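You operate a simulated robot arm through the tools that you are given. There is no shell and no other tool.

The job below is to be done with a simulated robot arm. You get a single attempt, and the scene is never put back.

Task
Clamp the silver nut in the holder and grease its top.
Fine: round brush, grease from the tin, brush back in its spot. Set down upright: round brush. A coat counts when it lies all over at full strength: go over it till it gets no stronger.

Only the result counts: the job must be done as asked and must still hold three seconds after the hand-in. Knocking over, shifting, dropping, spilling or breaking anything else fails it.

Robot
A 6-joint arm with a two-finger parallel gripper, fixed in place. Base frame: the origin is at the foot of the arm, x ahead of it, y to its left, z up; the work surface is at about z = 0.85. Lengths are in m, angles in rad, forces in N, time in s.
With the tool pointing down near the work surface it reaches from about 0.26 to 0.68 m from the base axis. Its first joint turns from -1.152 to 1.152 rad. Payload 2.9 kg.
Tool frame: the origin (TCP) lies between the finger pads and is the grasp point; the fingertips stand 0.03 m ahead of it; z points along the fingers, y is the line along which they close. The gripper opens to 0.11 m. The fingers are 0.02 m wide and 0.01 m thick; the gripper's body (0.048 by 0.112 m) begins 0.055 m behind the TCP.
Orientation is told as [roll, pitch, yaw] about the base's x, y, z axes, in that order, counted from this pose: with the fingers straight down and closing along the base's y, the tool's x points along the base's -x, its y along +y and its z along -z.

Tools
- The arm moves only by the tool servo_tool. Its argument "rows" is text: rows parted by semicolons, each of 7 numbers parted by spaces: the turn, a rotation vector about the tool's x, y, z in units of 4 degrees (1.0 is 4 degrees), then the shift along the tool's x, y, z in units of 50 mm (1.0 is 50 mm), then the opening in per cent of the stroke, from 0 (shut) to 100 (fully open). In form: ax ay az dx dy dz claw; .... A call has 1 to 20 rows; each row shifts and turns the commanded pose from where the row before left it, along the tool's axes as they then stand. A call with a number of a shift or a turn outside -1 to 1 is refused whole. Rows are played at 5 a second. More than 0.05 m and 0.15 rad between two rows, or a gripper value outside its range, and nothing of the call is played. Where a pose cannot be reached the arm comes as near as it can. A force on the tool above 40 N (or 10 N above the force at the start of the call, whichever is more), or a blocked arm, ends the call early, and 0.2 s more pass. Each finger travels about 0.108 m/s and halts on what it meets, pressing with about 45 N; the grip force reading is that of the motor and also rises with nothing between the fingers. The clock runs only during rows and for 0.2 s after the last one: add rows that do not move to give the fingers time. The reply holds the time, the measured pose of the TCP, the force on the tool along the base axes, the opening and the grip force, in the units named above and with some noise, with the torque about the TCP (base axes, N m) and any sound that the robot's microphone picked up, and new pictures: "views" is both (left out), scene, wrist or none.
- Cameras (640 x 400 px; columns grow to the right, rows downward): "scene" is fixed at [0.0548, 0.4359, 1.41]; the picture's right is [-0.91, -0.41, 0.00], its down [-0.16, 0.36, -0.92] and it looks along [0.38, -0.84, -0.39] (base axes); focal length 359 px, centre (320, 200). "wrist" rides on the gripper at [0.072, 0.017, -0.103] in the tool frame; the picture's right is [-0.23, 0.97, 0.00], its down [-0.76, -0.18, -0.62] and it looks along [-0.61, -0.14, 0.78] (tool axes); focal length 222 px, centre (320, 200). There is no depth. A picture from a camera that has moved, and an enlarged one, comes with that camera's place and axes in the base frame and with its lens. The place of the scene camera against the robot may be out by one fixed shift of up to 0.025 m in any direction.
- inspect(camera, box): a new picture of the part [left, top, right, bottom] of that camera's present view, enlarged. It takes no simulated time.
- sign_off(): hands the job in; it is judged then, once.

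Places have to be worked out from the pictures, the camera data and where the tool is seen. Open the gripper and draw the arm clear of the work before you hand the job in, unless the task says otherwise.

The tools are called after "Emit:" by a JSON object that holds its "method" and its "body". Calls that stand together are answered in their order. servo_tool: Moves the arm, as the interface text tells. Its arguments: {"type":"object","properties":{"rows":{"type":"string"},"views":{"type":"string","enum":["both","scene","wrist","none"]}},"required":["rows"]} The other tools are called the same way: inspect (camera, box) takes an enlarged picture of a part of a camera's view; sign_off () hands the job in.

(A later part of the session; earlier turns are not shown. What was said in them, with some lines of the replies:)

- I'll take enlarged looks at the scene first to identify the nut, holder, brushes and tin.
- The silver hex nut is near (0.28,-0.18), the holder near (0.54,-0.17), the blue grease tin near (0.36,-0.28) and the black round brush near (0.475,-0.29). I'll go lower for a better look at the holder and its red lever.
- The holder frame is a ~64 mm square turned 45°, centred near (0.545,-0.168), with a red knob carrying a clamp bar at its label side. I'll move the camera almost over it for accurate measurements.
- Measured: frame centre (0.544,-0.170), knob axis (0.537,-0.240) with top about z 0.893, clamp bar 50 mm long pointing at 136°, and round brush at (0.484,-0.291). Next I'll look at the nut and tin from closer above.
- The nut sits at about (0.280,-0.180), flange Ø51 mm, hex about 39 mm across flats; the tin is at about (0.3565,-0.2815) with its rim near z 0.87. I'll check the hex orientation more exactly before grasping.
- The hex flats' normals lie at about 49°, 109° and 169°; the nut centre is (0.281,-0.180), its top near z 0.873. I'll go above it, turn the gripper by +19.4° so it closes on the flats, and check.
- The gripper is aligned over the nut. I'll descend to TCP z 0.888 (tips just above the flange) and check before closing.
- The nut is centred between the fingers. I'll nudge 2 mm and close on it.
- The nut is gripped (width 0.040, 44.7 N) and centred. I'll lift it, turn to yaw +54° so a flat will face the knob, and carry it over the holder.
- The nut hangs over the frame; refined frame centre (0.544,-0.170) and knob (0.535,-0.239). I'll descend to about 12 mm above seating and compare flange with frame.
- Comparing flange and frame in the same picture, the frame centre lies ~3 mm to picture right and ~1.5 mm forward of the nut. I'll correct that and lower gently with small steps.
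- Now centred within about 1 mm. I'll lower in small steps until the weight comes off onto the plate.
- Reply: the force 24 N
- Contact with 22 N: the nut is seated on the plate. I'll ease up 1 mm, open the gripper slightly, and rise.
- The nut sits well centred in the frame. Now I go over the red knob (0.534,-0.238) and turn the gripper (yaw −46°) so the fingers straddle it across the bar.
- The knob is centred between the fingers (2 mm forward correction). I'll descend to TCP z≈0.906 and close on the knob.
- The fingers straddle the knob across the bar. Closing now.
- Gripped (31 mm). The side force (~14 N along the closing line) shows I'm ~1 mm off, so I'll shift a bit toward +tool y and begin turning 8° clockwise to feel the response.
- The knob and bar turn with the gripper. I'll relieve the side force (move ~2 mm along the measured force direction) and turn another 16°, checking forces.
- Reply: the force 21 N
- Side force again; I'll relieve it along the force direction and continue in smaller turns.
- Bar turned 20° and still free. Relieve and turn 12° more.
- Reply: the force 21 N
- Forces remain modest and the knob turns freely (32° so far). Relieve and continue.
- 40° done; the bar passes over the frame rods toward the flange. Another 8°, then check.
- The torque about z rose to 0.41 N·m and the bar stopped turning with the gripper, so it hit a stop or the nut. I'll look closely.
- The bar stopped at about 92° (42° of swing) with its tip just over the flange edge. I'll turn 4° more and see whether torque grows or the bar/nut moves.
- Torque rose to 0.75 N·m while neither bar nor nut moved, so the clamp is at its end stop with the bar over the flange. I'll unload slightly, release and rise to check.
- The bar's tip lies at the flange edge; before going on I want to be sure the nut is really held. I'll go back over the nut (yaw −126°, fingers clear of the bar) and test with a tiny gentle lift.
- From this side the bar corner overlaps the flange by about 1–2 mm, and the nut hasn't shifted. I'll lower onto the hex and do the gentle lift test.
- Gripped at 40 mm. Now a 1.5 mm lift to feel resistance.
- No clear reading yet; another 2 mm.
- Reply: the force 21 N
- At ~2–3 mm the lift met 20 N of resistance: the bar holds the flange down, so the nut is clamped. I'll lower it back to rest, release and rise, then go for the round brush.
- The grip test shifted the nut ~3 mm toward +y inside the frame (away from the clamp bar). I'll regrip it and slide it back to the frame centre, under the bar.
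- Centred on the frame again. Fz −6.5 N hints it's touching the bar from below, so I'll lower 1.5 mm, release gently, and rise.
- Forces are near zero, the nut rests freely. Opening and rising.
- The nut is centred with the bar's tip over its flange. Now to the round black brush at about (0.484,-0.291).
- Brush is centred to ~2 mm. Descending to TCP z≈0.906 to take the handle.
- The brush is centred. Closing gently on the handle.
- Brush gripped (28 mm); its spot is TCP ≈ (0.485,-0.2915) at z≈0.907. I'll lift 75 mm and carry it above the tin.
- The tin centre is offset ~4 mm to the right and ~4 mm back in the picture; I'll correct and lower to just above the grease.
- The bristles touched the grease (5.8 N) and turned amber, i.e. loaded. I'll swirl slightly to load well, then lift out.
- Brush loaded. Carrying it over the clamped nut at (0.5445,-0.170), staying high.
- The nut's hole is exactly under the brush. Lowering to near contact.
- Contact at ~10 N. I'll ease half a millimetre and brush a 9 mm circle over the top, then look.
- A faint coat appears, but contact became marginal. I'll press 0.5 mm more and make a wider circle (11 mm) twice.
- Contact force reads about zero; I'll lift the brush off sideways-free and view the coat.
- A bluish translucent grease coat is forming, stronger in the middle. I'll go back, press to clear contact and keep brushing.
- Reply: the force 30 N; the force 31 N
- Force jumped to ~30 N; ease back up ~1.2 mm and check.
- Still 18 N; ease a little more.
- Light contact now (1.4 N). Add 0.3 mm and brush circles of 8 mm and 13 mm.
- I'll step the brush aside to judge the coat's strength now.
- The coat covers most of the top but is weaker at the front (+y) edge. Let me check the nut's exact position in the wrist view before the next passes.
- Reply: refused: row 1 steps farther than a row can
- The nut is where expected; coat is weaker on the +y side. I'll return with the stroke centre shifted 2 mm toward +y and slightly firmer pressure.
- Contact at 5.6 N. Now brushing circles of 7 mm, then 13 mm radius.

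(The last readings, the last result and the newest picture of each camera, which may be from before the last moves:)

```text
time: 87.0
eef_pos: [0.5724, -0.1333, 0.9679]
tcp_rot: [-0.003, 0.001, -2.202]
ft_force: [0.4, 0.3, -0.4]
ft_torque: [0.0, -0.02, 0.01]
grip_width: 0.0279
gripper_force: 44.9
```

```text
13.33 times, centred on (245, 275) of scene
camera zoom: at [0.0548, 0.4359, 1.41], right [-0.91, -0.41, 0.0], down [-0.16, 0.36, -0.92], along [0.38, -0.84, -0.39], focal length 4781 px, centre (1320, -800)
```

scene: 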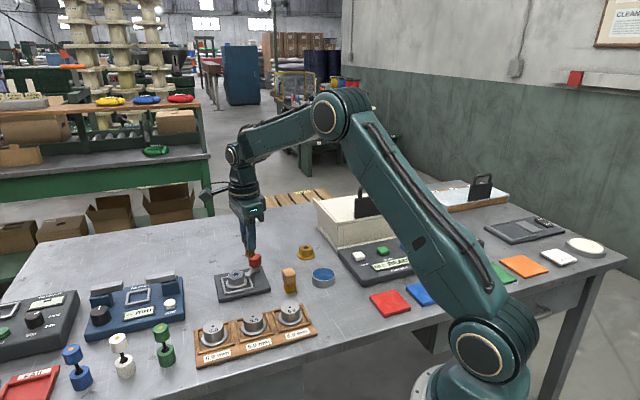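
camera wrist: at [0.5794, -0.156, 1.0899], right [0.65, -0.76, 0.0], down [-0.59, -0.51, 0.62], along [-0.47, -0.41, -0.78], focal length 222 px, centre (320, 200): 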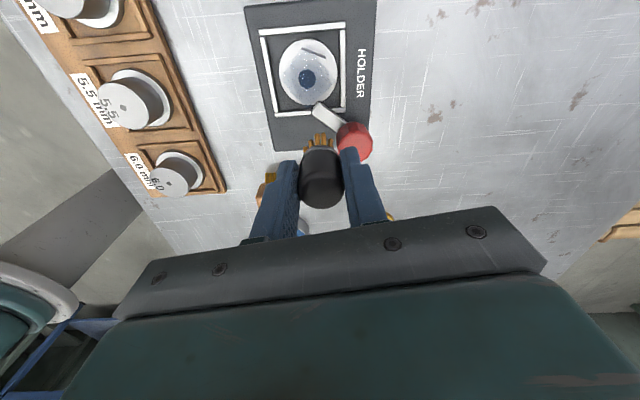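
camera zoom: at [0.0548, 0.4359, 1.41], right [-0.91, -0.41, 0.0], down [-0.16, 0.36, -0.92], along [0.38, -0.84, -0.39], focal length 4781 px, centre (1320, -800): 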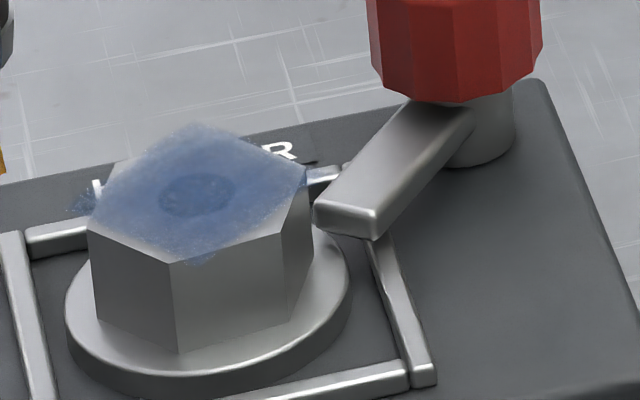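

The coat is much stronger now. Repeat with firm contact until it stops changing.

Emit:
{"method": "servo_tool", "body": {"rows": "0 0 0 -0.9 0 0 10; 0 0 0 0 0 0.5 10; 0 0 0 0 0 0 10; 0 0 0 0 0 0 10", "views": "none"}}

Emit:
{"method": "servo_tool", "body": {"rows": "0 0 0 0.18 0 0 10; 0 0 0 -0.053 0.127 0 10; 0 0 0 -0.127 0.053 0 10; 0 0 0 -0.127 -0.053 0 10; 0 0 0 -0.053 -0.127 0 10; 0 0 0 0.053 -0.127 0 10; 0 0 0 0.127 -0.053 0 10; 0 0 0 0.127 0.053 0 10; 0 0 0 0.053 0.127 0 10; 0 0 0 0.1 0 0 10; 0 0 0 -0.082 0.198 0 10; 0 0 0 -0.198 0.082 0 10; 0 0 0 -0.198 -0.082 0 10; 0 0 0 -0.082 -0.198 0 10; 0 0 0 0.082 -0.198 0 10; 0 0 0 0.198 -0.082 0 10; 0 0 0 0.198 0.082 0 10; 0 0 0 0.082 0.198 0 10; 0 0 0 -0.28 0 0 10; 0 0 0 0 0 0 10", "views": "none"}}

Emit:
{"method": "servo_tool", "body": {"rows": "0 0 0 0 0 -0.5 10; 0 0 0 0.8 0 0 10; 0 0 0 0.1 0 0 10; 0 0 0 0 0 0 10", "views": "scene"}}

Emit:
{"method": "inspect", "body": {"camera": "scene", "box": [230, 260, 260, 290]}}

Emit:
{"method": "inspect", "body": {"camera": "scene", "box": [190, 250, 240, 300]}}

```text
time: 88.0
eef_pos: [0.5474, -0.1716, 0.9456]
tcp_rot: [0.001, 0.001, -2.201]
ft_force: [-3.6, 1.4, 15.6]
ft_torque: [0.05, 0.23, -0.02]
grip_width: 0.0282
gripper_force: 44.0
```

```text
time: 92.2
eef_pos: [0.5465, -0.1695, 0.9454]
tcp_rot: [-0.001, 0.001, -2.199]
ft_force: [1.2, 0.0, 2.2]
ft_torque: [0.08, -0.03, -0.01]
grip_width: 0.0283
gripper_force: 45.5
```

```text
time: 93.2
eef_pos: [0.5738, -0.1332, 0.9691]
tcp_rot: [0.0, 0.0, -2.2]
ft_force: [-0.2, -0.2, -0.8]
ft_torque: [-0.01, 0.01, 0.04]
grip_width: 0.028
gripper_force: 44.8
```

scene: 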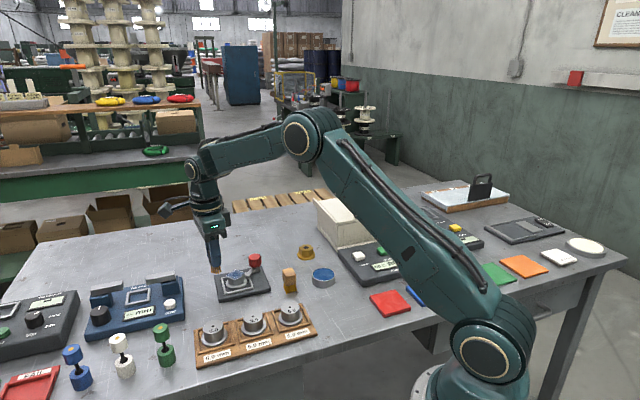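

```text
13.33 times, centred on (245, 275) of scene
camera zoom: at [0.0548, 0.4359, 1.41], right [-0.91, -0.41, 0.0], down [-0.16, 0.36, -0.92], along [0.38, -0.84, -0.39], focal length 4781 px, centre (1320, -800)
```

zoom: 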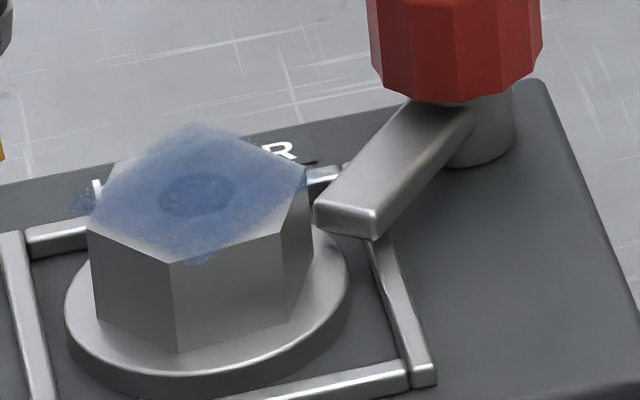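

```text
8.00 times, centred on (215, 275) of scene
camera zoom: at [0.0548, 0.4359, 1.41], right [-0.91, -0.41, 0.0], down [-0.16, 0.36, -0.92], along [0.38, -0.84, -0.39], focal length 2869 px, centre (1160, -400)
```

zoom: 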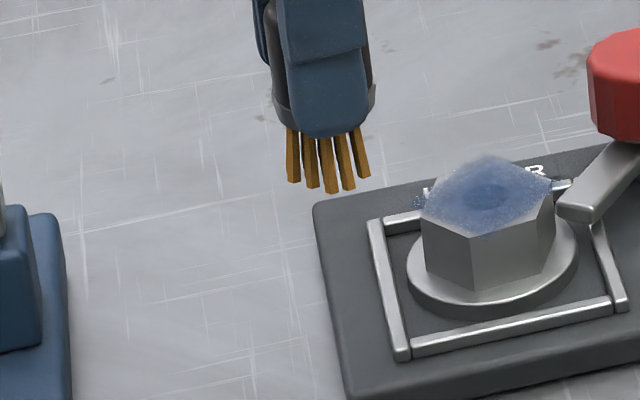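

The last pass changed little. I'll zoom closer on the top to judge evenness.

Emit:
{"method": "inspect", "body": {"camera": "scene", "box": [233, 267, 247, 281]}}

Emit:
{"method": "inspect", "body": {"camera": "wrist", "box": [260, 100, 380, 200]}}

```text
16.00 times, centred on (240, 274) of scene
camera zoom: at [0.0548, 0.4359, 1.41], right [-0.91, -0.41, 0.0], down [-0.16, 0.36, -0.92], along [0.38, -0.84, -0.39], focal length 5737 px, centre (1600, -984)
```

zoom: 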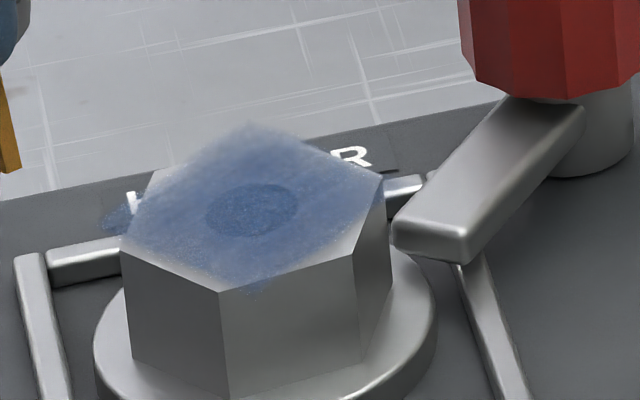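

```text
4.00 times, centred on (320, 150) of wrist
camera zoom: at [0.6295, -0.0855, 1.0731], right [0.65, -0.76, 0.0], down [-0.59, -0.51, 0.62], along [-0.47, -0.41, -0.78], focal length 888 px, centre (320, 400)
```

zoom: 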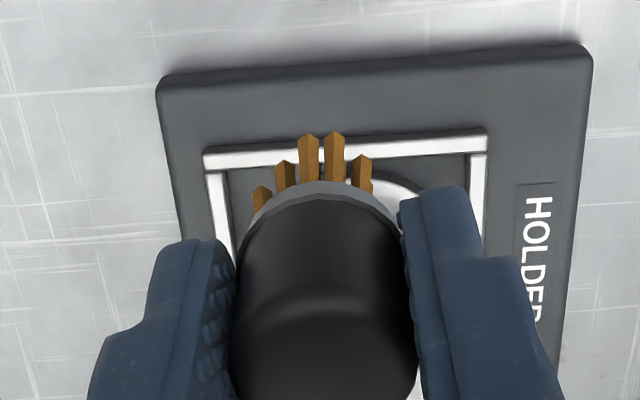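

The coat patch is nearly a square aligned with the hex; its corners/edges look fainter. I'll reload the brush in the tin and then go over the corners and edges.

Emit:
{"method": "servo_tool", "body": {"rows": "0 0 0 0 0 -0.7 10; 0 0 0 -0.813 -0.2685 0 10; 0 0 0 -0.813 -0.2685 0 10; 0 0 0 -0.813 -0.2685 0 10; 0 0 0 -0.813 -0.2685 0 10; 0 0 0 -0.813 -0.2685 0 10; 0 0 0 -0.813 -0.2685 0 10; 0 0 0 0 0 0 10; 0 0 0 0 0 0.8 10; 0 0 0 0 0 0.6 10; 0 0 0 0 0 0 10", "views": "wrist"}}

Emit:
{"method": "inspect", "body": {"camera": "scene", "box": [285, 235, 355, 295]}}

```text
time: 95.6
eef_pos: [0.3654, -0.2836, 0.9351]
tcp_rot: [-0.002, 0.0, -2.2]
ft_force: [0.8, -0.1, 0.2]
ft_torque: [0.01, 0.0, -0.04]
grip_width: 0.028
gripper_force: 45.3
camera wrist: at [0.4204, -0.2351, 1.0391], right [0.65, -0.76, 0.0], down [-0.59, -0.51, 0.62], along [-0.47, -0.41, -0.78], focal length 222 px, centre (320, 200)
```

wrist: 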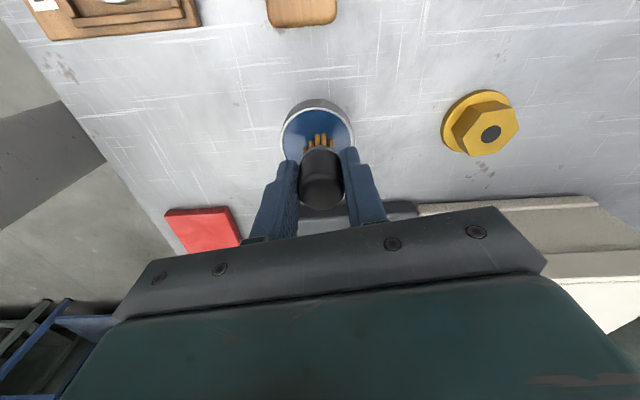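

```text
6.67 times, centred on (320, 265) of scene
camera zoom: at [0.0548, 0.4359, 1.41], right [-0.91, -0.41, 0.0], down [-0.16, 0.36, -0.92], along [0.38, -0.84, -0.39], focal length 2390 px, centre (320, -233)
```

zoom: 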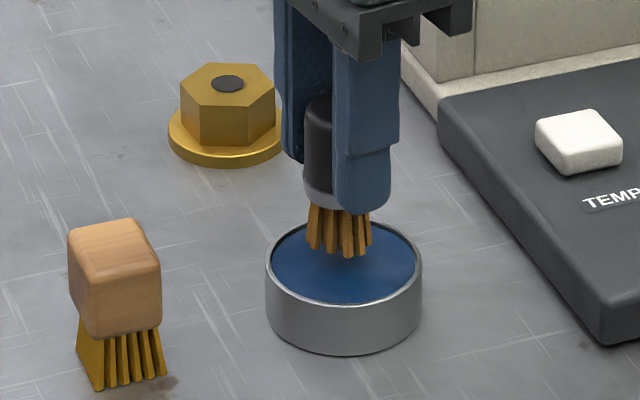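

Over the tin, just above the grease. Dip and swirl.

Emit:
{"method": "servo_tool", "body": {"rows": "0 0 0 0 0 0.12 10; 0 0 0 0 0 0.02 10; 0 0 0 0 0 0 10", "views": "none"}}

Emit:
{"method": "servo_tool", "body": {"rows": "0 0 0 0.06 0 0 10; 0 0 0 -0.06 0.06 0 10; 0 0 0 -0.06 -0.06 0 10; 0 0 0 0.06 -0.06 0 10; 0 0 0 0 0.06 0 10; 0 0 0 0 0 0 10", "views": "none"}}

Emit:
{"method": "inspect", "body": {"camera": "scene", "box": [285, 235, 355, 295]}}

```text
time: 96.4
eef_pos: [0.3651, -0.2822, 0.9293]
tcp_rot: [0.001, 0.001, -2.2]
ft_force: [0.5, -0.2, -0.2]
ft_torque: [-0.01, -0.02, 0.02]
grip_width: 0.0281
gripper_force: 44.7
```

```text
time: 97.8
eef_pos: [0.3639, -0.2819, 0.9288]
tcp_rot: [0.0, 0.001, -2.201]
ft_force: [-4.3, 0.5, 12.8]
ft_torque: [-0.01, 0.25, 0.0]
grip_width: 0.0282
gripper_force: 45.4
```

```text
6.67 times, centred on (320, 265) of scene
camera zoom: at [0.0546, 0.436, 1.41], right [-0.91, -0.41, 0.0], down [-0.16, 0.36, -0.92], along [0.38, -0.84, -0.39], focal length 2390 px, centre (320, -233)
```

zoom: 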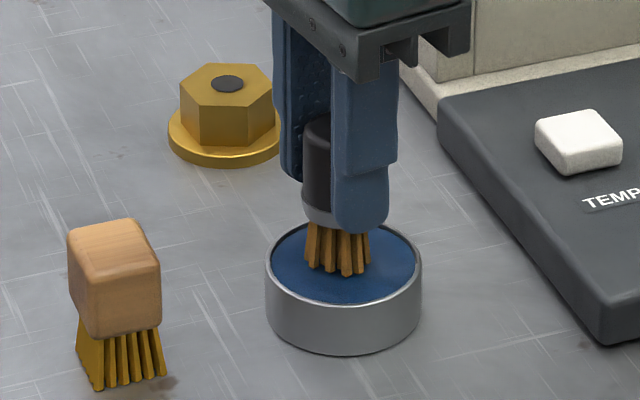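

Reloaded (12.8 N contact). Lift out and return over the nut to just above contact.

Emit:
{"method": "servo_tool", "body": {"rows": "0 0 0 0 0 -0.6 10; 0 0 0 0 0 -0.94 10; 0 0 0 0.7954 0.3222 0 10; 0 0 0 0.7954 0.3222 0 10; 0 0 0 0.7954 0.3222 0 10; 0 0 0 0.7954 0.3222 0 10; 0 0 0 0.7954 0.3222 0 10; 0 0 0 0 0 0 10; 0 0 0 0 0 0.6 10; 0 0 0 0 0 0.5 10; 0 0 0 0 0 0.07 10; 0 0 0 0 0 0 10; 0 0 0 0 0 0 10", "views": "none"}}

Emit:
{"method": "inspect", "body": {"camera": "scene", "box": [218, 250, 278, 300]}}

Emit:
{"method": "inspect", "body": {"camera": "wrist", "box": [260, 80, 380, 170]}}

```text
time: 100.6
eef_pos: [0.5465, -0.1695, 0.9455]
tcp_rot: [0.0, 0.0, -2.2]
ft_force: [0.8, 0.8, -0.5]
ft_torque: [-0.03, 0.01, 0.02]
grip_width: 0.0281
gripper_force: 44.6
```

```text
8.00 times, centred on (248, 275) of scene
camera zoom: at [0.0548, 0.4359, 1.41], right [-0.91, -0.41, 0.0], down [-0.16, 0.36, -0.92], along [0.38, -0.84, -0.39], focal length 2869 px, centre (896, -400)
```

zoom: 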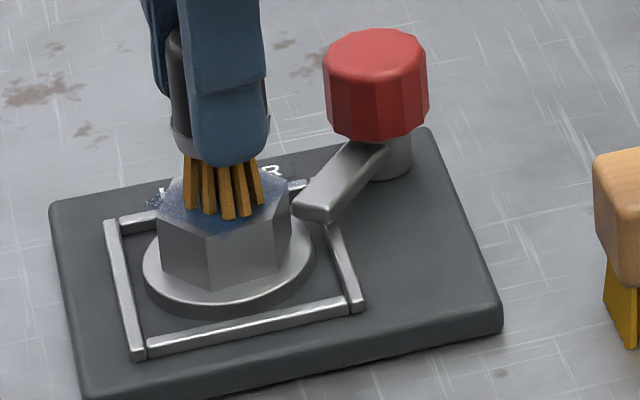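

```text
4.44 times, centred on (320, 125) of wrist
camera zoom: at [0.6015, -0.121, 1.0491], right [0.65, -0.76, 0.0], down [-0.59, -0.51, 0.62], along [-0.47, -0.41, -0.78], focal length 987 px, centre (320, 533)
```

zoom: 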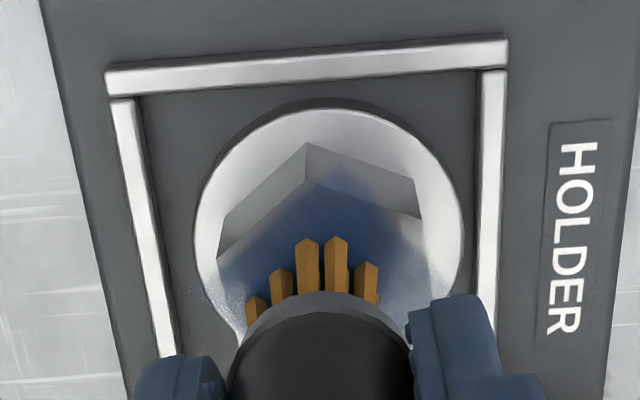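

Now press to contact and go over a square path with the brush centre reaching toward the patch corners.

Emit:
{"method": "servo_tool", "body": {"rows": "0 0 0 0 0 0.02 10; 0 0 0 0 0 0.01 10; 0 0 0 0 0 0 10", "views": "none"}}

```text
time: 101.4
eef_pos: [0.5474, -0.1685, 0.9454]
tcp_rot: [0.002, -0.001, -2.2]
ft_force: [0.0, -0.5, 0.7]
ft_torque: [0.0, -0.02, -0.01]
grip_width: 0.0282
gripper_force: 45.2
```

Emit:
{"method": "servo_tool", "body": {"rows": "0 0 0 0 0 0.014 10; 0 0 0 0.155 0.0415 0 10; 0 0 0 0.155 0.0415 0 10; 0 0 0 -0.1135 -0.1965 0 10; 0 0 0 -0.1135 -0.1965 0 10; 0 0 0 -0.1965 0.1135 0 10; 0 0 0 -0.1965 0.1135 0 10; 0 0 0 0.1135 0.1965 0 10; 0 0 0 0.1135 0.1965 0 10; 0 0 0 0.1965 -0.1135 0 10; 0 0 0 0.1965 -0.1135 0 10; 0 0 0 -0.155 -0.0415 0 10; 0 0 0 -0.155 -0.0415 0 10; 0 0 0 0 0 0 10", "views": "none"}}

Emit:
{"method": "servo_tool", "body": {"rows": "0 0 0 0.155 0.0415 0 10; 0 0 0 -0.0567 -0.0982 0 10; 0 0 0 -0.0567 -0.0982 0 10; 0 0 0 -0.0982 0.0567 0 10; 0 0 0 -0.0982 0.0567 0 10; 0 0 0 0.0567 0.0982 0 10; 0 0 0 0.0567 0.0982 0 10; 0 0 0 0.0982 -0.0567 0 10; 0 0 0 0.0982 -0.0567 0 10; 0 0 0 -0.155 -0.0415 0 10; 0 0 0 0 0 0 10; 0 0 0 0 0 -0.5 10; 0 0 0 0.8 0 0 10; 0 0 0 0.1 0 0 10; 0 0 0 0 0 0 10", "views": "none"}}

Emit:
{"method": "inspect", "body": {"camera": "scene", "box": [233, 267, 247, 281]}}

```text
time: 104.4
eef_pos: [0.5469, -0.169, 0.9451]
tcp_rot: [0.003, 0.002, -2.2]
ft_force: [5.0, 6.1, 21.8]
ft_torque: [0.32, -0.28, 0.01]
grip_width: 0.0279
gripper_force: 44.6
```

```text
time: 107.6
eef_pos: [0.5735, -0.1312, 0.9706]
tcp_rot: [-0.002, -0.001, -2.199]
ft_force: [0.1, 0.8, 0.1]
ft_torque: [-0.01, 0.0, 0.0]
grip_width: 0.0284
gripper_force: 45.5
```

```text
16.00 times, centred on (240, 274) of scene
camera zoom: at [0.0548, 0.4359, 1.41], right [-0.91, -0.41, 0.0], down [-0.16, 0.36, -0.92], along [0.38, -0.84, -0.39], focal length 5737 px, centre (1600, -984)
```

zoom: 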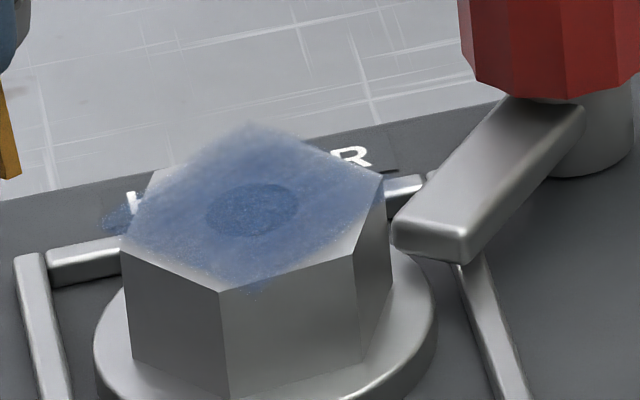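

No visible change after the reload and extra pass, so it appears saturated. I'll move to the other side for a top-view check of evenness.

Emit:
{"method": "servo_tool", "body": {"rows": "0 0 0 0 0 -0.4 10; 0 0 0 -0.9 0 0 10; 0 0 0 -0.9 0 0 10; 0 0 0 0 0 0 10; 0 0 0 0 0 0 10", "views": "wrist"}}

Emit:
{"method": "inspect", "body": {"camera": "wrist", "box": [270, 30, 350, 120]}}

```text
time: 108.8
eef_pos: [0.5156, -0.2034, 0.9895]
tcp_rot: [0.0, 0.0, -2.199]
ft_force: [0.4, 0.3, -0.5]
ft_torque: [0.01, 0.02, 0.0]
grip_width: 0.0281
gripper_force: 45.2
camera wrist: at [0.5715, -0.1558, 1.0934], right [0.65, -0.76, 0.0], down [-0.59, -0.51, 0.62], along [-0.47, -0.41, -0.78], focal length 222 px, centre (320, 200)
```

wrist: 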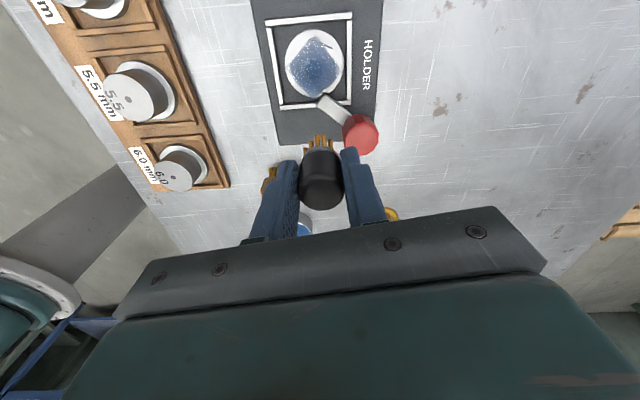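

```text
4.44 times, centred on (310, 75) of wrist
camera zoom: at [0.5715, -0.1558, 1.0934], right [0.65, -0.76, 0.0], down [-0.59, -0.51, 0.62], along [-0.47, -0.41, -0.78], focal length 987 px, centre (364, 756)
```

zoom: 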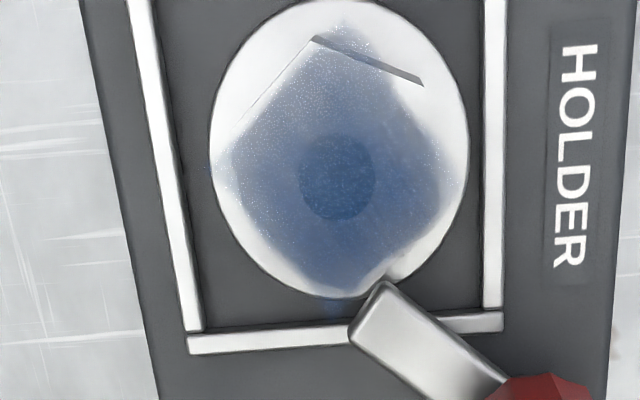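

Top view: the coat is solid at bottom/right but speckled (weaker) on the upper-left, i.e. the +y edge and its two corners. Contact was probably lost there, so I'll work that side with checked pressure.

Emit:
{"method": "servo_tool", "body": {"rows": "0 0 0 0.555 0.02 0 10; 0 0 0 0.555 0.02 0 10; 0 0 0 0 0 0.5 10; 0 0 0 0 0 0.36 10; 0 0 0 0 0 0.02 10; 0 0 0 0 0 0 10; 0 0 0 0 0 0 10", "views": "none"}}

```text
time: 110.4
eef_pos: [0.5523, -0.16, 0.9442]
tcp_rot: [0.0, 0.0, -2.2]
ft_force: [0.1, -0.3, -0.7]
ft_torque: [-0.02, -0.01, 0.03]
grip_width: 0.028
gripper_force: 45.1
```

Emit:
{"method": "servo_tool", "body": {"rows": "0 0 0 0 0 0.02 10; 0 0 0 0 0 0 10; 0 0 0 0 0 0 10", "views": "none"}}

```text
time: 111.2
eef_pos: [0.5534, -0.1602, 0.9439]
tcp_rot: [0.0, 0.0, -2.199]
ft_force: [-0.4, 0.0, -1.1]
ft_torque: [-0.01, 0.01, -0.03]
grip_width: 0.0277
gripper_force: 44.9
```

Emit:
{"method": "servo_tool", "body": {"rows": "0 0 0 0 0 0.02 10; 0 0 0 0 0 0 10; 0 0 0 0 0 0 10", "views": "none"}}

```text
time: 112.0
eef_pos: [0.5553, -0.1617, 0.9445]
tcp_rot: [0.002, 0.0, -2.199]
ft_force: [-2.2, 1.4, 10.3]
ft_torque: [0.04, 0.11, -0.03]
grip_width: 0.0282
gripper_force: 45.1
```

Contact 10 N on the +y side. Stroke back and forth along that side.

Emit:
{"method": "servo_tool", "body": {"rows": "0 0 0 0.08 0.02 0 10; 0 0 0 -0.0767 -0.1167 0 10; 0 0 0 -0.0767 -0.1167 0 10; 0 0 0 -0.0767 -0.1167 0 10; 0 0 0 0.0767 0.1167 0 10; 0 0 0 0.0767 0.1167 0 10; 0 0 0 0.0767 0.1167 0 10; 0 0 0 -0.08 -0.02 0 10; 0 0 0 -0.085 -0.125 0 10; 0 0 0 -0.085 -0.125 0 10; 0 0 0 0.085 0.125 0 10; 0 0 0 0.085 0.125 0 10; 0 0 0 -0.11 -0.02 0 10; 0 0 0 -0.08 -0.12 0 10; 0 0 0 0.08 0.12 0 10; 0 0 0 0.11 0.02 0 10; 0 0 0 0 0 0 10", "views": "none"}}

Emit:
{"method": "servo_tool", "body": {"rows": "0 0 0 0.08 0.02 0 10; 0 0 0 -0.0767 -0.1167 0 10; 0 0 0 -0.0767 -0.1167 0 10; 0 0 0 -0.0767 -0.1167 0 10; 0 0 0 0 0 0 10", "views": "none"}}

```text
time: 115.6
eef_pos: [0.5545, -0.1606, 0.9439]
tcp_rot: [0.0, 0.001, -2.201]
ft_force: [-3.1, -6.2, 16.5]
ft_torque: [-0.33, 0.16, -0.04]
grip_width: 0.028
gripper_force: 44.5
```

```text
time: 116.8
eef_pos: [0.5355, -0.1572, 0.9442]
tcp_rot: [-0.001, 0.0, -2.2]
ft_force: [3.4, 2.4, 9.9]
ft_torque: [-0.02, -0.24, 0.03]
grip_width: 0.0282
gripper_force: 45.0
```

Good contact. Complete the perimeter loop, an inner loop, and then view again.

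Emit:
{"method": "servo_tool", "body": {"rows": "0 0 0 -0.1167 0.0767 0 10; 0 0 0 -0.1167 0.0767 0 10; 0 0 0 -0.1167 0.0767 0 10; 0 0 0 0.0767 0.1167 0 10; 0 0 0 0.0767 0.1167 0 10; 0 0 0 0.0767 0.1167 0 10; 0 0 0 0.1167 -0.0767 0 10; 0 0 0 0.1167 -0.0767 0 10; 0 0 0 0.1167 -0.0767 0 10; 0 0 0 -0.14 -0.03 0 10; 0 0 0 -0.06 -0.09 0 10; 0 0 0 -0.06 -0.09 0 10; 0 0 0 -0.09 0.06 0 10; 0 0 0 -0.09 0.06 0 10; 0 0 0 0.06 0.09 0 10; 0 0 0 0.06 0.09 0 10; 0 0 0 0.09 -0.06 0 10; 0 0 0 0.09 -0.06 0 10; 0 0 0 -0.15 -0.03 0 10; 0 0 0 0 0 0 10", "views": "none"}}

Emit:
{"method": "servo_tool", "body": {"rows": "0 0 0 0 0 -0.5 10; 0 0 0 0 0 -0.4 10; 0 0 0 -0.8 0 0 10; 0 0 0 -0.1 0 0 10; 0 0 0 0 0 0 10; 0 0 0 0 0 0 10", "views": "wrist"}}

Emit:
{"method": "inspect", "body": {"camera": "wrist", "box": [270, 30, 350, 120]}}

Emit:
{"method": "inspect", "body": {"camera": "scene", "box": [233, 267, 247, 281]}}

```text
time: 121.0
eef_pos: [0.5457, -0.1677, 0.943]
tcp_rot: [-0.002, 0.001, -2.197]
ft_force: [1.1, 4.2, 12.0]
ft_torque: [0.17, -0.16, 0.04]
grip_width: 0.0282
gripper_force: 45.0
```

```text
time: 122.4
eef_pos: [0.5215, -0.2052, 0.9893]
tcp_rot: [-0.001, 0.0, -2.2]
ft_force: [0.2, -0.9, -0.2]
ft_torque: [-0.02, 0.01, -0.03]
grip_width: 0.028
gripper_force: 44.9
camera wrist: at [0.577, -0.1565, 1.092], right [0.65, -0.76, 0.0], down [-0.59, -0.51, 0.62], along [-0.47, -0.41, -0.78], focal length 222 px, centre (320, 200)
```

wrist: 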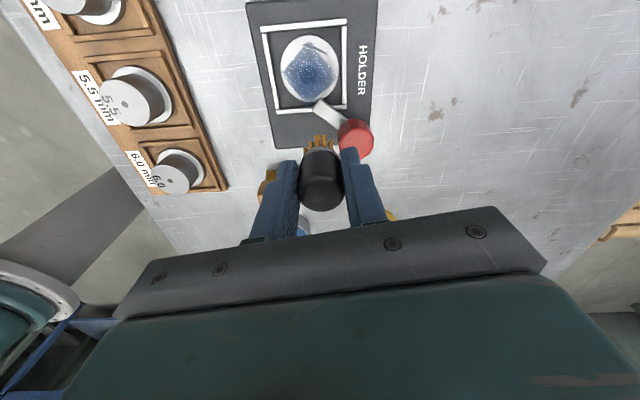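

```text
4.44 times, centred on (310, 75) of wrist
camera zoom: at [0.577, -0.1565, 1.092], right [0.65, -0.76, 0.0], down [-0.59, -0.51, 0.62], along [-0.47, -0.41, -0.78], focal length 987 px, centre (364, 756)
```

zoom: 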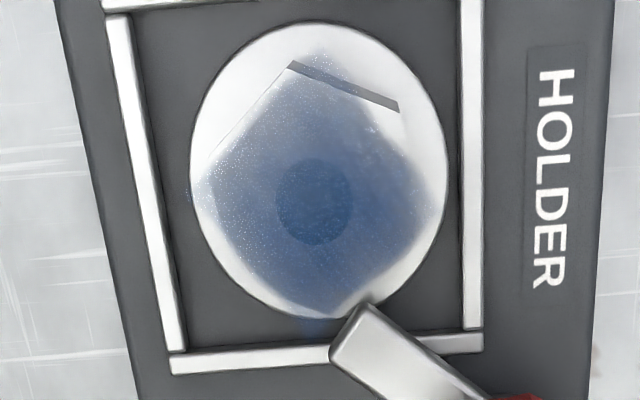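

```text
16.00 times, centred on (240, 274) of scene
camera zoom: at [0.0548, 0.4359, 1.41], right [-0.91, -0.41, 0.0], down [-0.16, 0.36, -0.92], along [0.38, -0.84, -0.39], focal length 5737 px, centre (1600, -984)
```

zoom: 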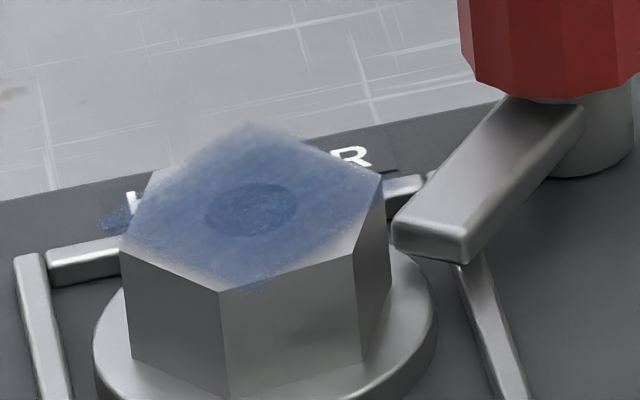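

Strength and evenness no longer change, so the coat is at its maximum. Now I take the brush back to its spot (commanded offset dx −1.797, dy +0.491 units) and lower to ~15 mm above the table.

Emit:
{"method": "servo_tool", "body": {"rows": "0 0 0 -0.8985 0.2455 0 10; 0 0 0 -0.8985 0.2455 0 10; 0 0 0 0 0 0.7 10; 0 0 0 0 0 0.666 10; 0 0 0 0 0 0 10; 0 0 0 0 0 0 10"}}

Emit:
{"method": "inspect", "body": {"camera": "scene", "box": [250, 220, 320, 290]}}

Emit:
{"method": "inspect", "body": {"camera": "wrist", "box": [230, 80, 410, 220]}}

```text
time: 123.8
eef_pos: [0.4894, -0.2927, 0.9224]
tcp_rot: [-0.001, -0.001, -2.2]
ft_force: [0.6, -0.5, -0.5]
ft_torque: [0.02, 0.02, -0.02]
grip_width: 0.0282
gripper_force: 45.2
camera wrist: at [0.5447, -0.2458, 1.0245], right [0.65, -0.76, 0.0], down [-0.59, -0.51, 0.62], along [-0.47, -0.41, -0.78], focal length 222 px, centre (320, 200)
```

scene: 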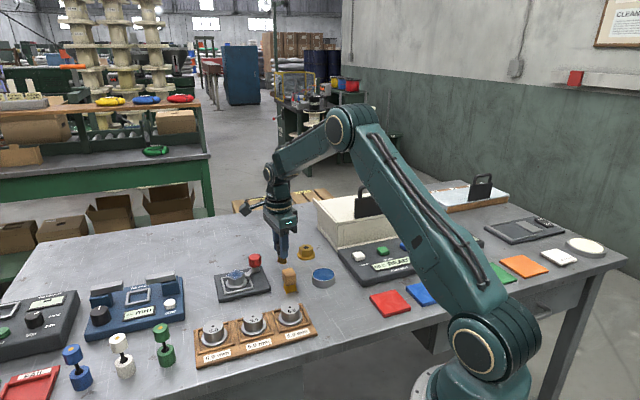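
wrist: 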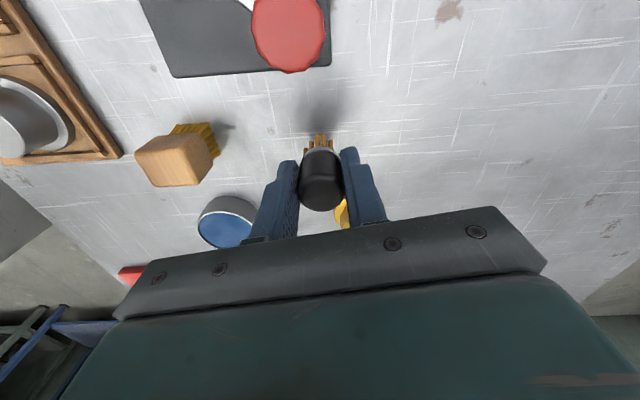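

```text
5.71 times, centred on (285, 255) of scene
camera zoom: at [0.0548, 0.4359, 1.41], right [-0.91, -0.41, 0.0], down [-0.16, 0.36, -0.92], along [0.38, -0.84, -0.39], focal length 2049 px, centre (520, -114)
```

zoom: 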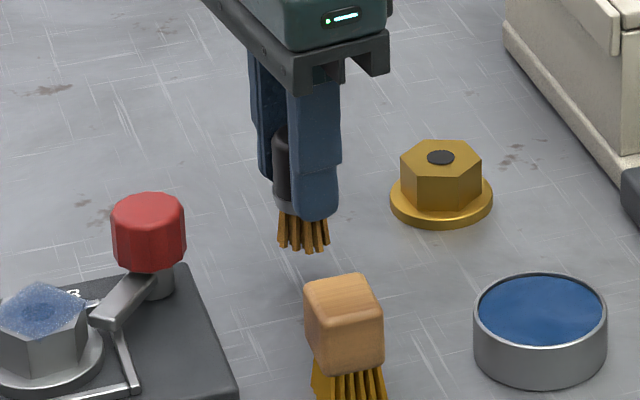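

```text
2.86 times, centred on (320, 150) of wrist
camera zoom: at [0.5447, -0.2458, 1.0245], right [0.65, -0.76, 0.0], down [-0.59, -0.51, 0.62], along [-0.47, -0.41, -0.78], focal length 635 px, centre (320, 343)
```

zoom: 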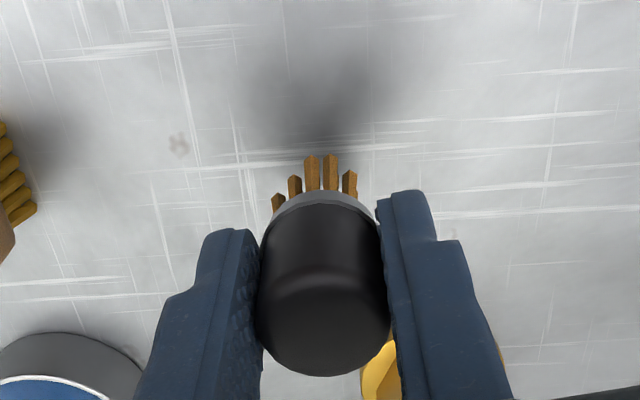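

The brush hangs upright over its spot (within ~1–2 mm). Lowering to the table in small steps.

Emit:
{"method": "servo_tool", "body": {"rows": "0 0 0 0 0 0.15 10; 0 0 0 0 0 0.15 10; 0 0 0 0 0 0 10; 0 0 0 0 0 0 10", "views": "wrist"}}

Emit:
{"method": "inspect", "body": {"camera": "wrist", "box": [230, 80, 410, 220]}}

Emit:
{"method": "inspect", "body": {"camera": "scene", "box": [250, 220, 320, 290]}}

```text
time: 124.8
eef_pos: [0.4893, -0.293, 0.9059]
tcp_rot: [0.0, 0.0, -2.199]
ft_force: [0.0, 1.1, -1.1]
ft_torque: [0.01, 0.01, 0.0]
grip_width: 0.028
gripper_force: 44.6
camera wrist: at [0.5433, -0.244, 1.009], right [0.65, -0.76, 0.0], down [-0.59, -0.51, 0.62], along [-0.47, -0.41, -0.78], focal length 222 px, centre (320, 200)
```

wrist: 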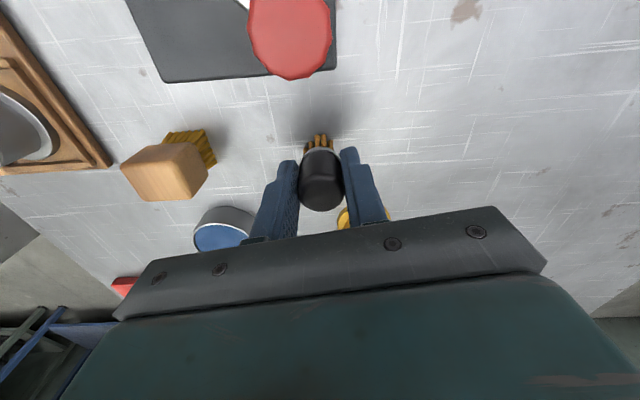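

```text
2.86 times, centred on (320, 150) of wrist
camera zoom: at [0.5433, -0.244, 1.009], right [0.65, -0.76, 0.0], down [-0.59, -0.51, 0.62], along [-0.47, -0.41, -0.78], focal length 635 px, centre (320, 343)
```

zoom: 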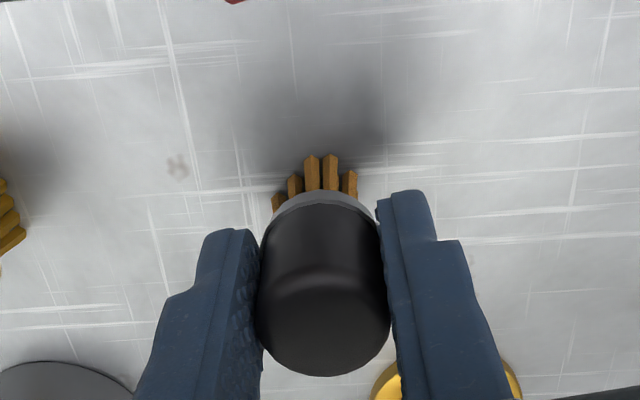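

```text
5.71 times, centred on (285, 255) of scene
camera zoom: at [0.0548, 0.4359, 1.41], right [-0.91, -0.41, 0.0], down [-0.16, 0.36, -0.92], along [0.38, -0.84, -0.39], focal length 2049 px, centre (520, -114)
```

zoom: 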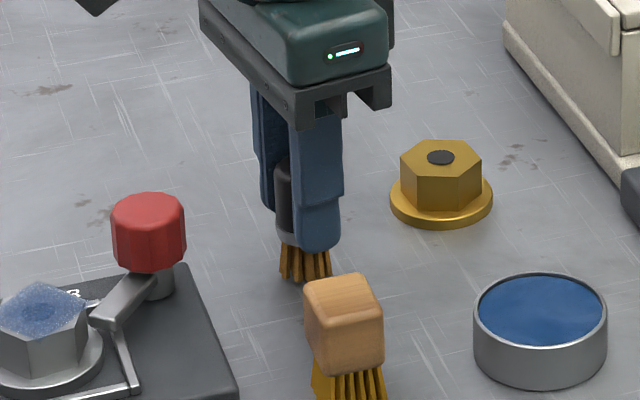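

The floor smudge shows I'm ~2.4 mm too far in x; correct that and lower until touch.

Emit:
{"method": "servo_tool", "body": {"rows": "0 0 0 -0.028 -0.04 0 10; 0 0 0 0 0 0.02 10; 0 0 0 0 0 0 10; 0 0 0 0 0 0 10", "views": "none"}}

Emit:
{"method": "servo_tool", "body": {"rows": "0 0 0 0 0 0.02 10; 0 0 0 0 0 0 10; 0 0 0 0 0 0 10", "views": "none"}}

```text
time: 125.8
eef_pos: [0.4846, -0.293, 0.9047]
tcp_rot: [0.001, 0.0, -2.198]
ft_force: [0.1, 0.3, 5.0]
ft_torque: [0.03, -0.01, 0.0]
grip_width: 0.0282
gripper_force: 45.1
```

```text
time: 126.6
eef_pos: [0.4846, -0.2914, 0.9048]
tcp_rot: [0.001, 0.0, -2.201]
ft_force: [-1.6, -2.4, 12.3]
ft_torque: [-0.14, 0.1, 0.01]
grip_width: 0.0281
gripper_force: 44.8
```

The brush stands on the table (12 N). Ease 0.8 mm and open slowly.

Emit:
{"method": "servo_tool", "body": {"rows": "0 0 0 0 0 -0.014 10; 0 0 0 0 0 0 10; 0 0 0 0 0 0 28; 0 0 0 0 0 0 35; 0 0 0 0 0 0 45; 0 0 0 0 0 0 45; 0 0 0 0 0 0 45", "views": "wrist"}}

Emit:
{"method": "inspect", "body": {"camera": "wrist", "box": [230, 80, 410, 220]}}

```text
time: 128.2
eef_pos: [0.4843, -0.2921, 0.9038]
tcp_rot: [-0.001, -0.001, -2.199]
ft_force: [0.4, -0.1, 0.6]
ft_torque: [0.01, 0.05, -0.01]
grip_width: 0.0496
gripper_force: 0.1
camera wrist: at [0.5408, -0.2441, 1.0072], right [0.65, -0.76, 0.0], down [-0.59, -0.51, 0.62], along [-0.47, -0.41, -0.78], focal length 222 px, centre (320, 200)
```

wrist: 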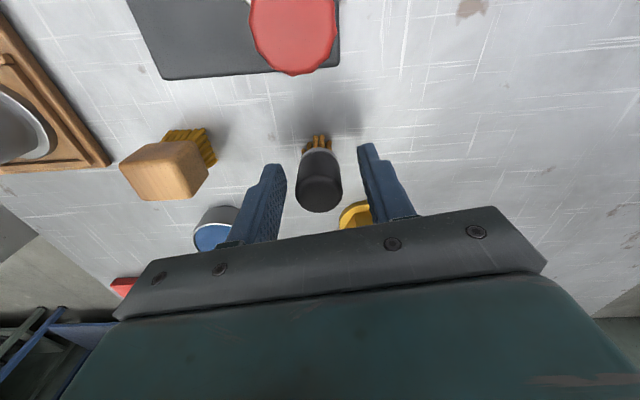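

```text
2.86 times, centred on (320, 150) of wrist
camera zoom: at [0.5408, -0.2441, 1.0072], right [0.65, -0.76, 0.0], down [-0.59, -0.51, 0.62], along [-0.47, -0.41, -0.78], focal length 635 px, centre (320, 343)
```

zoom: 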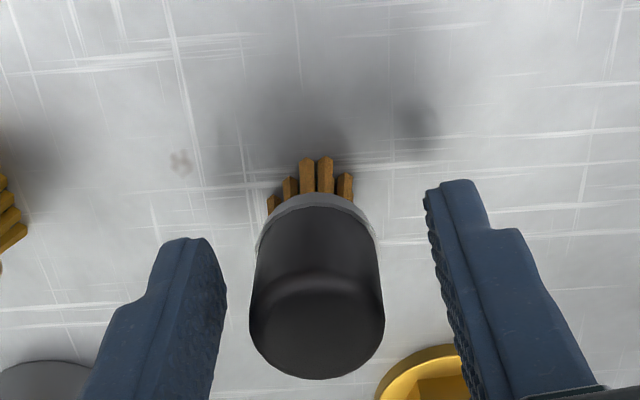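

The brush stands freely upright. Rise straight up and check everything.

Emit:
{"method": "servo_tool", "body": {"rows": "0 0 0 0 0 -0.4 45; 0 0 0 0 0 -0.8 45; 0 0 0 0 0 -0.9 45; 0 0 0 0 0 -0.9 45; 0 0 0 0 0 0 45; 0 0 0 0 0 0 45"}}

Emit:
{"method": "inspect", "body": {"camera": "scene", "box": [210, 225, 360, 315]}}

Emit:
{"method": "inspect", "body": {"camera": "scene", "box": [228, 250, 278, 300]}}

```text
time: 129.6
eef_pos: [0.4825, -0.2905, 1.0543]
tcp_rot: [0.0, -0.001, -2.2]
ft_force: [0.5, -0.7, 0.4]
ft_torque: [0.03, 0.03, 0.02]
grip_width: 0.0498
gripper_force: 0.1
camera wrist: at [0.5391, -0.2436, 1.1582], right [0.65, -0.76, 0.0], down [-0.59, -0.51, 0.62], along [-0.47, -0.41, -0.78], focal length 222 px, centre (320, 200)
```

scene: 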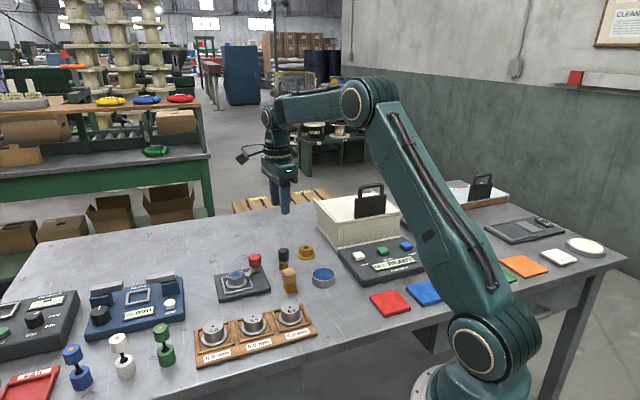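
wrist: 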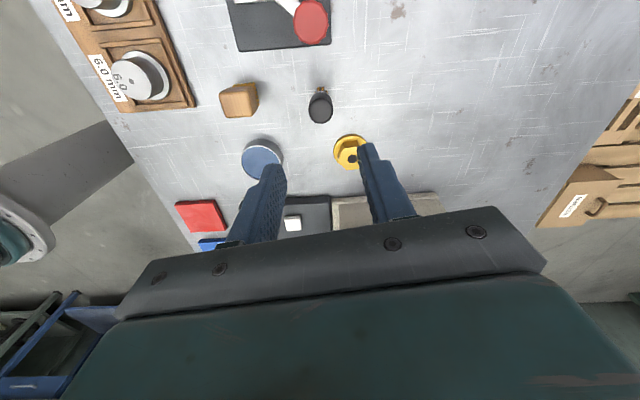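

```text
4.27 times, centred on (285, 270) of scene
camera zoom: at [0.0548, 0.4359, 1.41], right [-0.91, -0.41, 0.0], down [-0.16, 0.36, -0.92], along [0.38, -0.84, -0.39], focal length 1530 px, centre (469, -99)
```

zoom: 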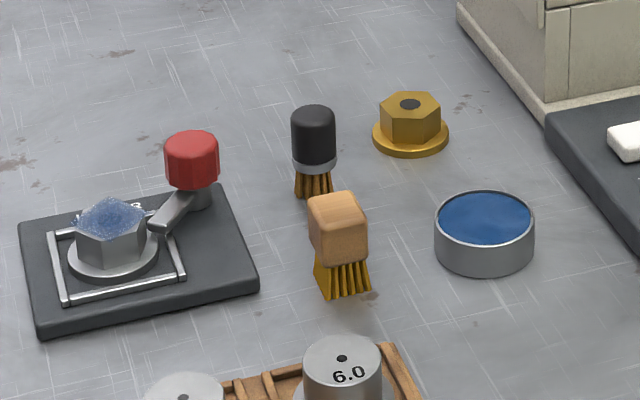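

```text
8.00 times, centred on (253, 275) of scene
camera zoom: at [0.0548, 0.4359, 1.41], right [-0.91, -0.41, 0.0], down [-0.16, 0.36, -0.92], along [0.38, -0.84, -0.39], focal length 2869 px, centre (856, -400)
```

zoom: 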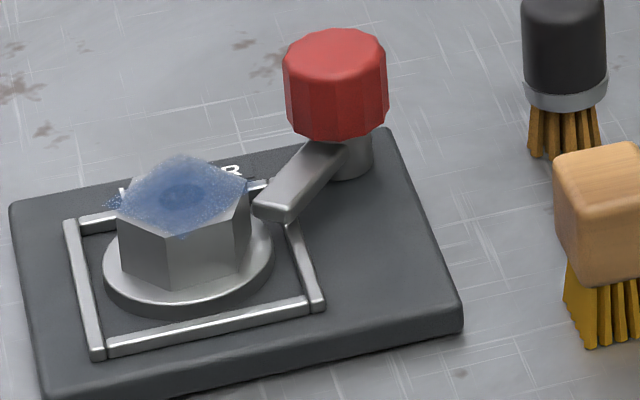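

All is in place: nut clamped and coated, lever unchanged, brush upright in its spot. I'll open fully and draw the arm up and clear.

Emit:
{"method": "servo_tool", "body": {"rows": "0 0 0 0 0 -0.9 60; 0 0 0 0 0 -0.9 100; 0 0 0 -0.5 0 -0.8 100; 0 0 0 -0.5 0 -0.3 100; 0 0 0 0 0 0 100; 0 0 0 0 0 0 100; 0 0 0 0 0 0 100; 0 0 0 0 0 0 100", "views": "scene"}}

Emit:
{"method": "inspect", "body": {"camera": "scene", "box": [233, 267, 247, 281]}}

```text
time: 131.4
eef_pos: [0.4551, -0.3331, 1.1989]
tcp_rot: [0.0, 0.001, -2.197]
ft_force: [-0.6, -0.2, -0.2]
ft_torque: [-0.01, 0.02, 0.02]
grip_width: 0.1098
gripper_force: 0.0
```

scene: 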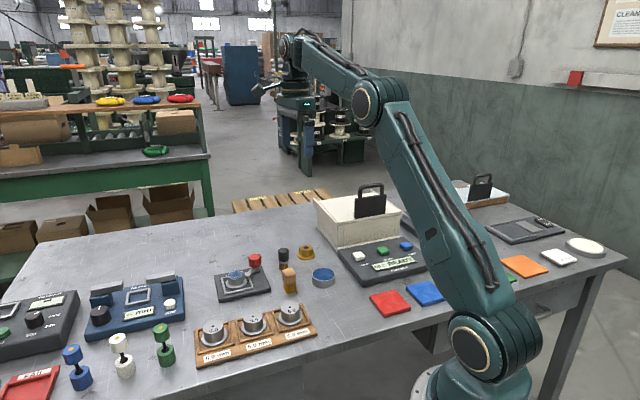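

```text
16.00 times, centred on (240, 274) of scene
camera zoom: at [0.0548, 0.4359, 1.41], right [-0.91, -0.41, 0.0], down [-0.16, 0.36, -0.92], along [0.38, -0.84, -0.39], focal length 5737 px, centre (1600, -984)
```

zoom: 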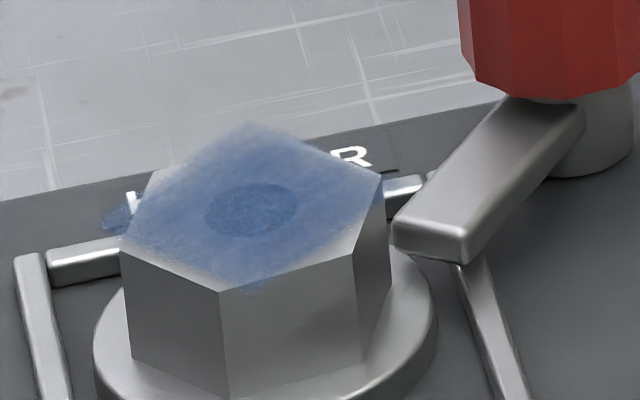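

The coat looks even and got no stronger over the last passes. The bar lies over the flange, the brush stands upright in its spot, and the arm is clear with the gripper open, so I'm handing in.

Emit:
{"method": "sign_off", "body": {}}

```text
The job is handed in.
```

I handed the job in. The silver nut is clamped in the holder, its top is greased, and the round brush is back upright in its spot. I haven't seen the judge's result.

- **Clamp:** I turned the red knob until it stopped, at about 42°. The bar's tip overlaps the nut's flange by only 1–2 mm. In a lift test the bar held the nut down against about 20 N. The nut can still rise 2–3 mm before the bar stops it, and it slides a few millimetres inside the frame. That test pushed it about 3 mm off centre, so I slid it back.
- **Grease:** I used the round brush and loaded it twice from the tin. The coat got no stronger over the last passes, even after the reload. The blue coat shows as a rough square that spills past the hexagon at its corners and leaves parts of the hex rim looking bare. I took this for how the coat is drawn, since more brushing there changed nothing. It is the part I'm least sure counts as "all over".
- **Brush:** It stands upright, within about 2 mm of where I picked it up.

In the last pictures nothing else looked moved, tipped or spilled, and the arm is clear with the gripper open.
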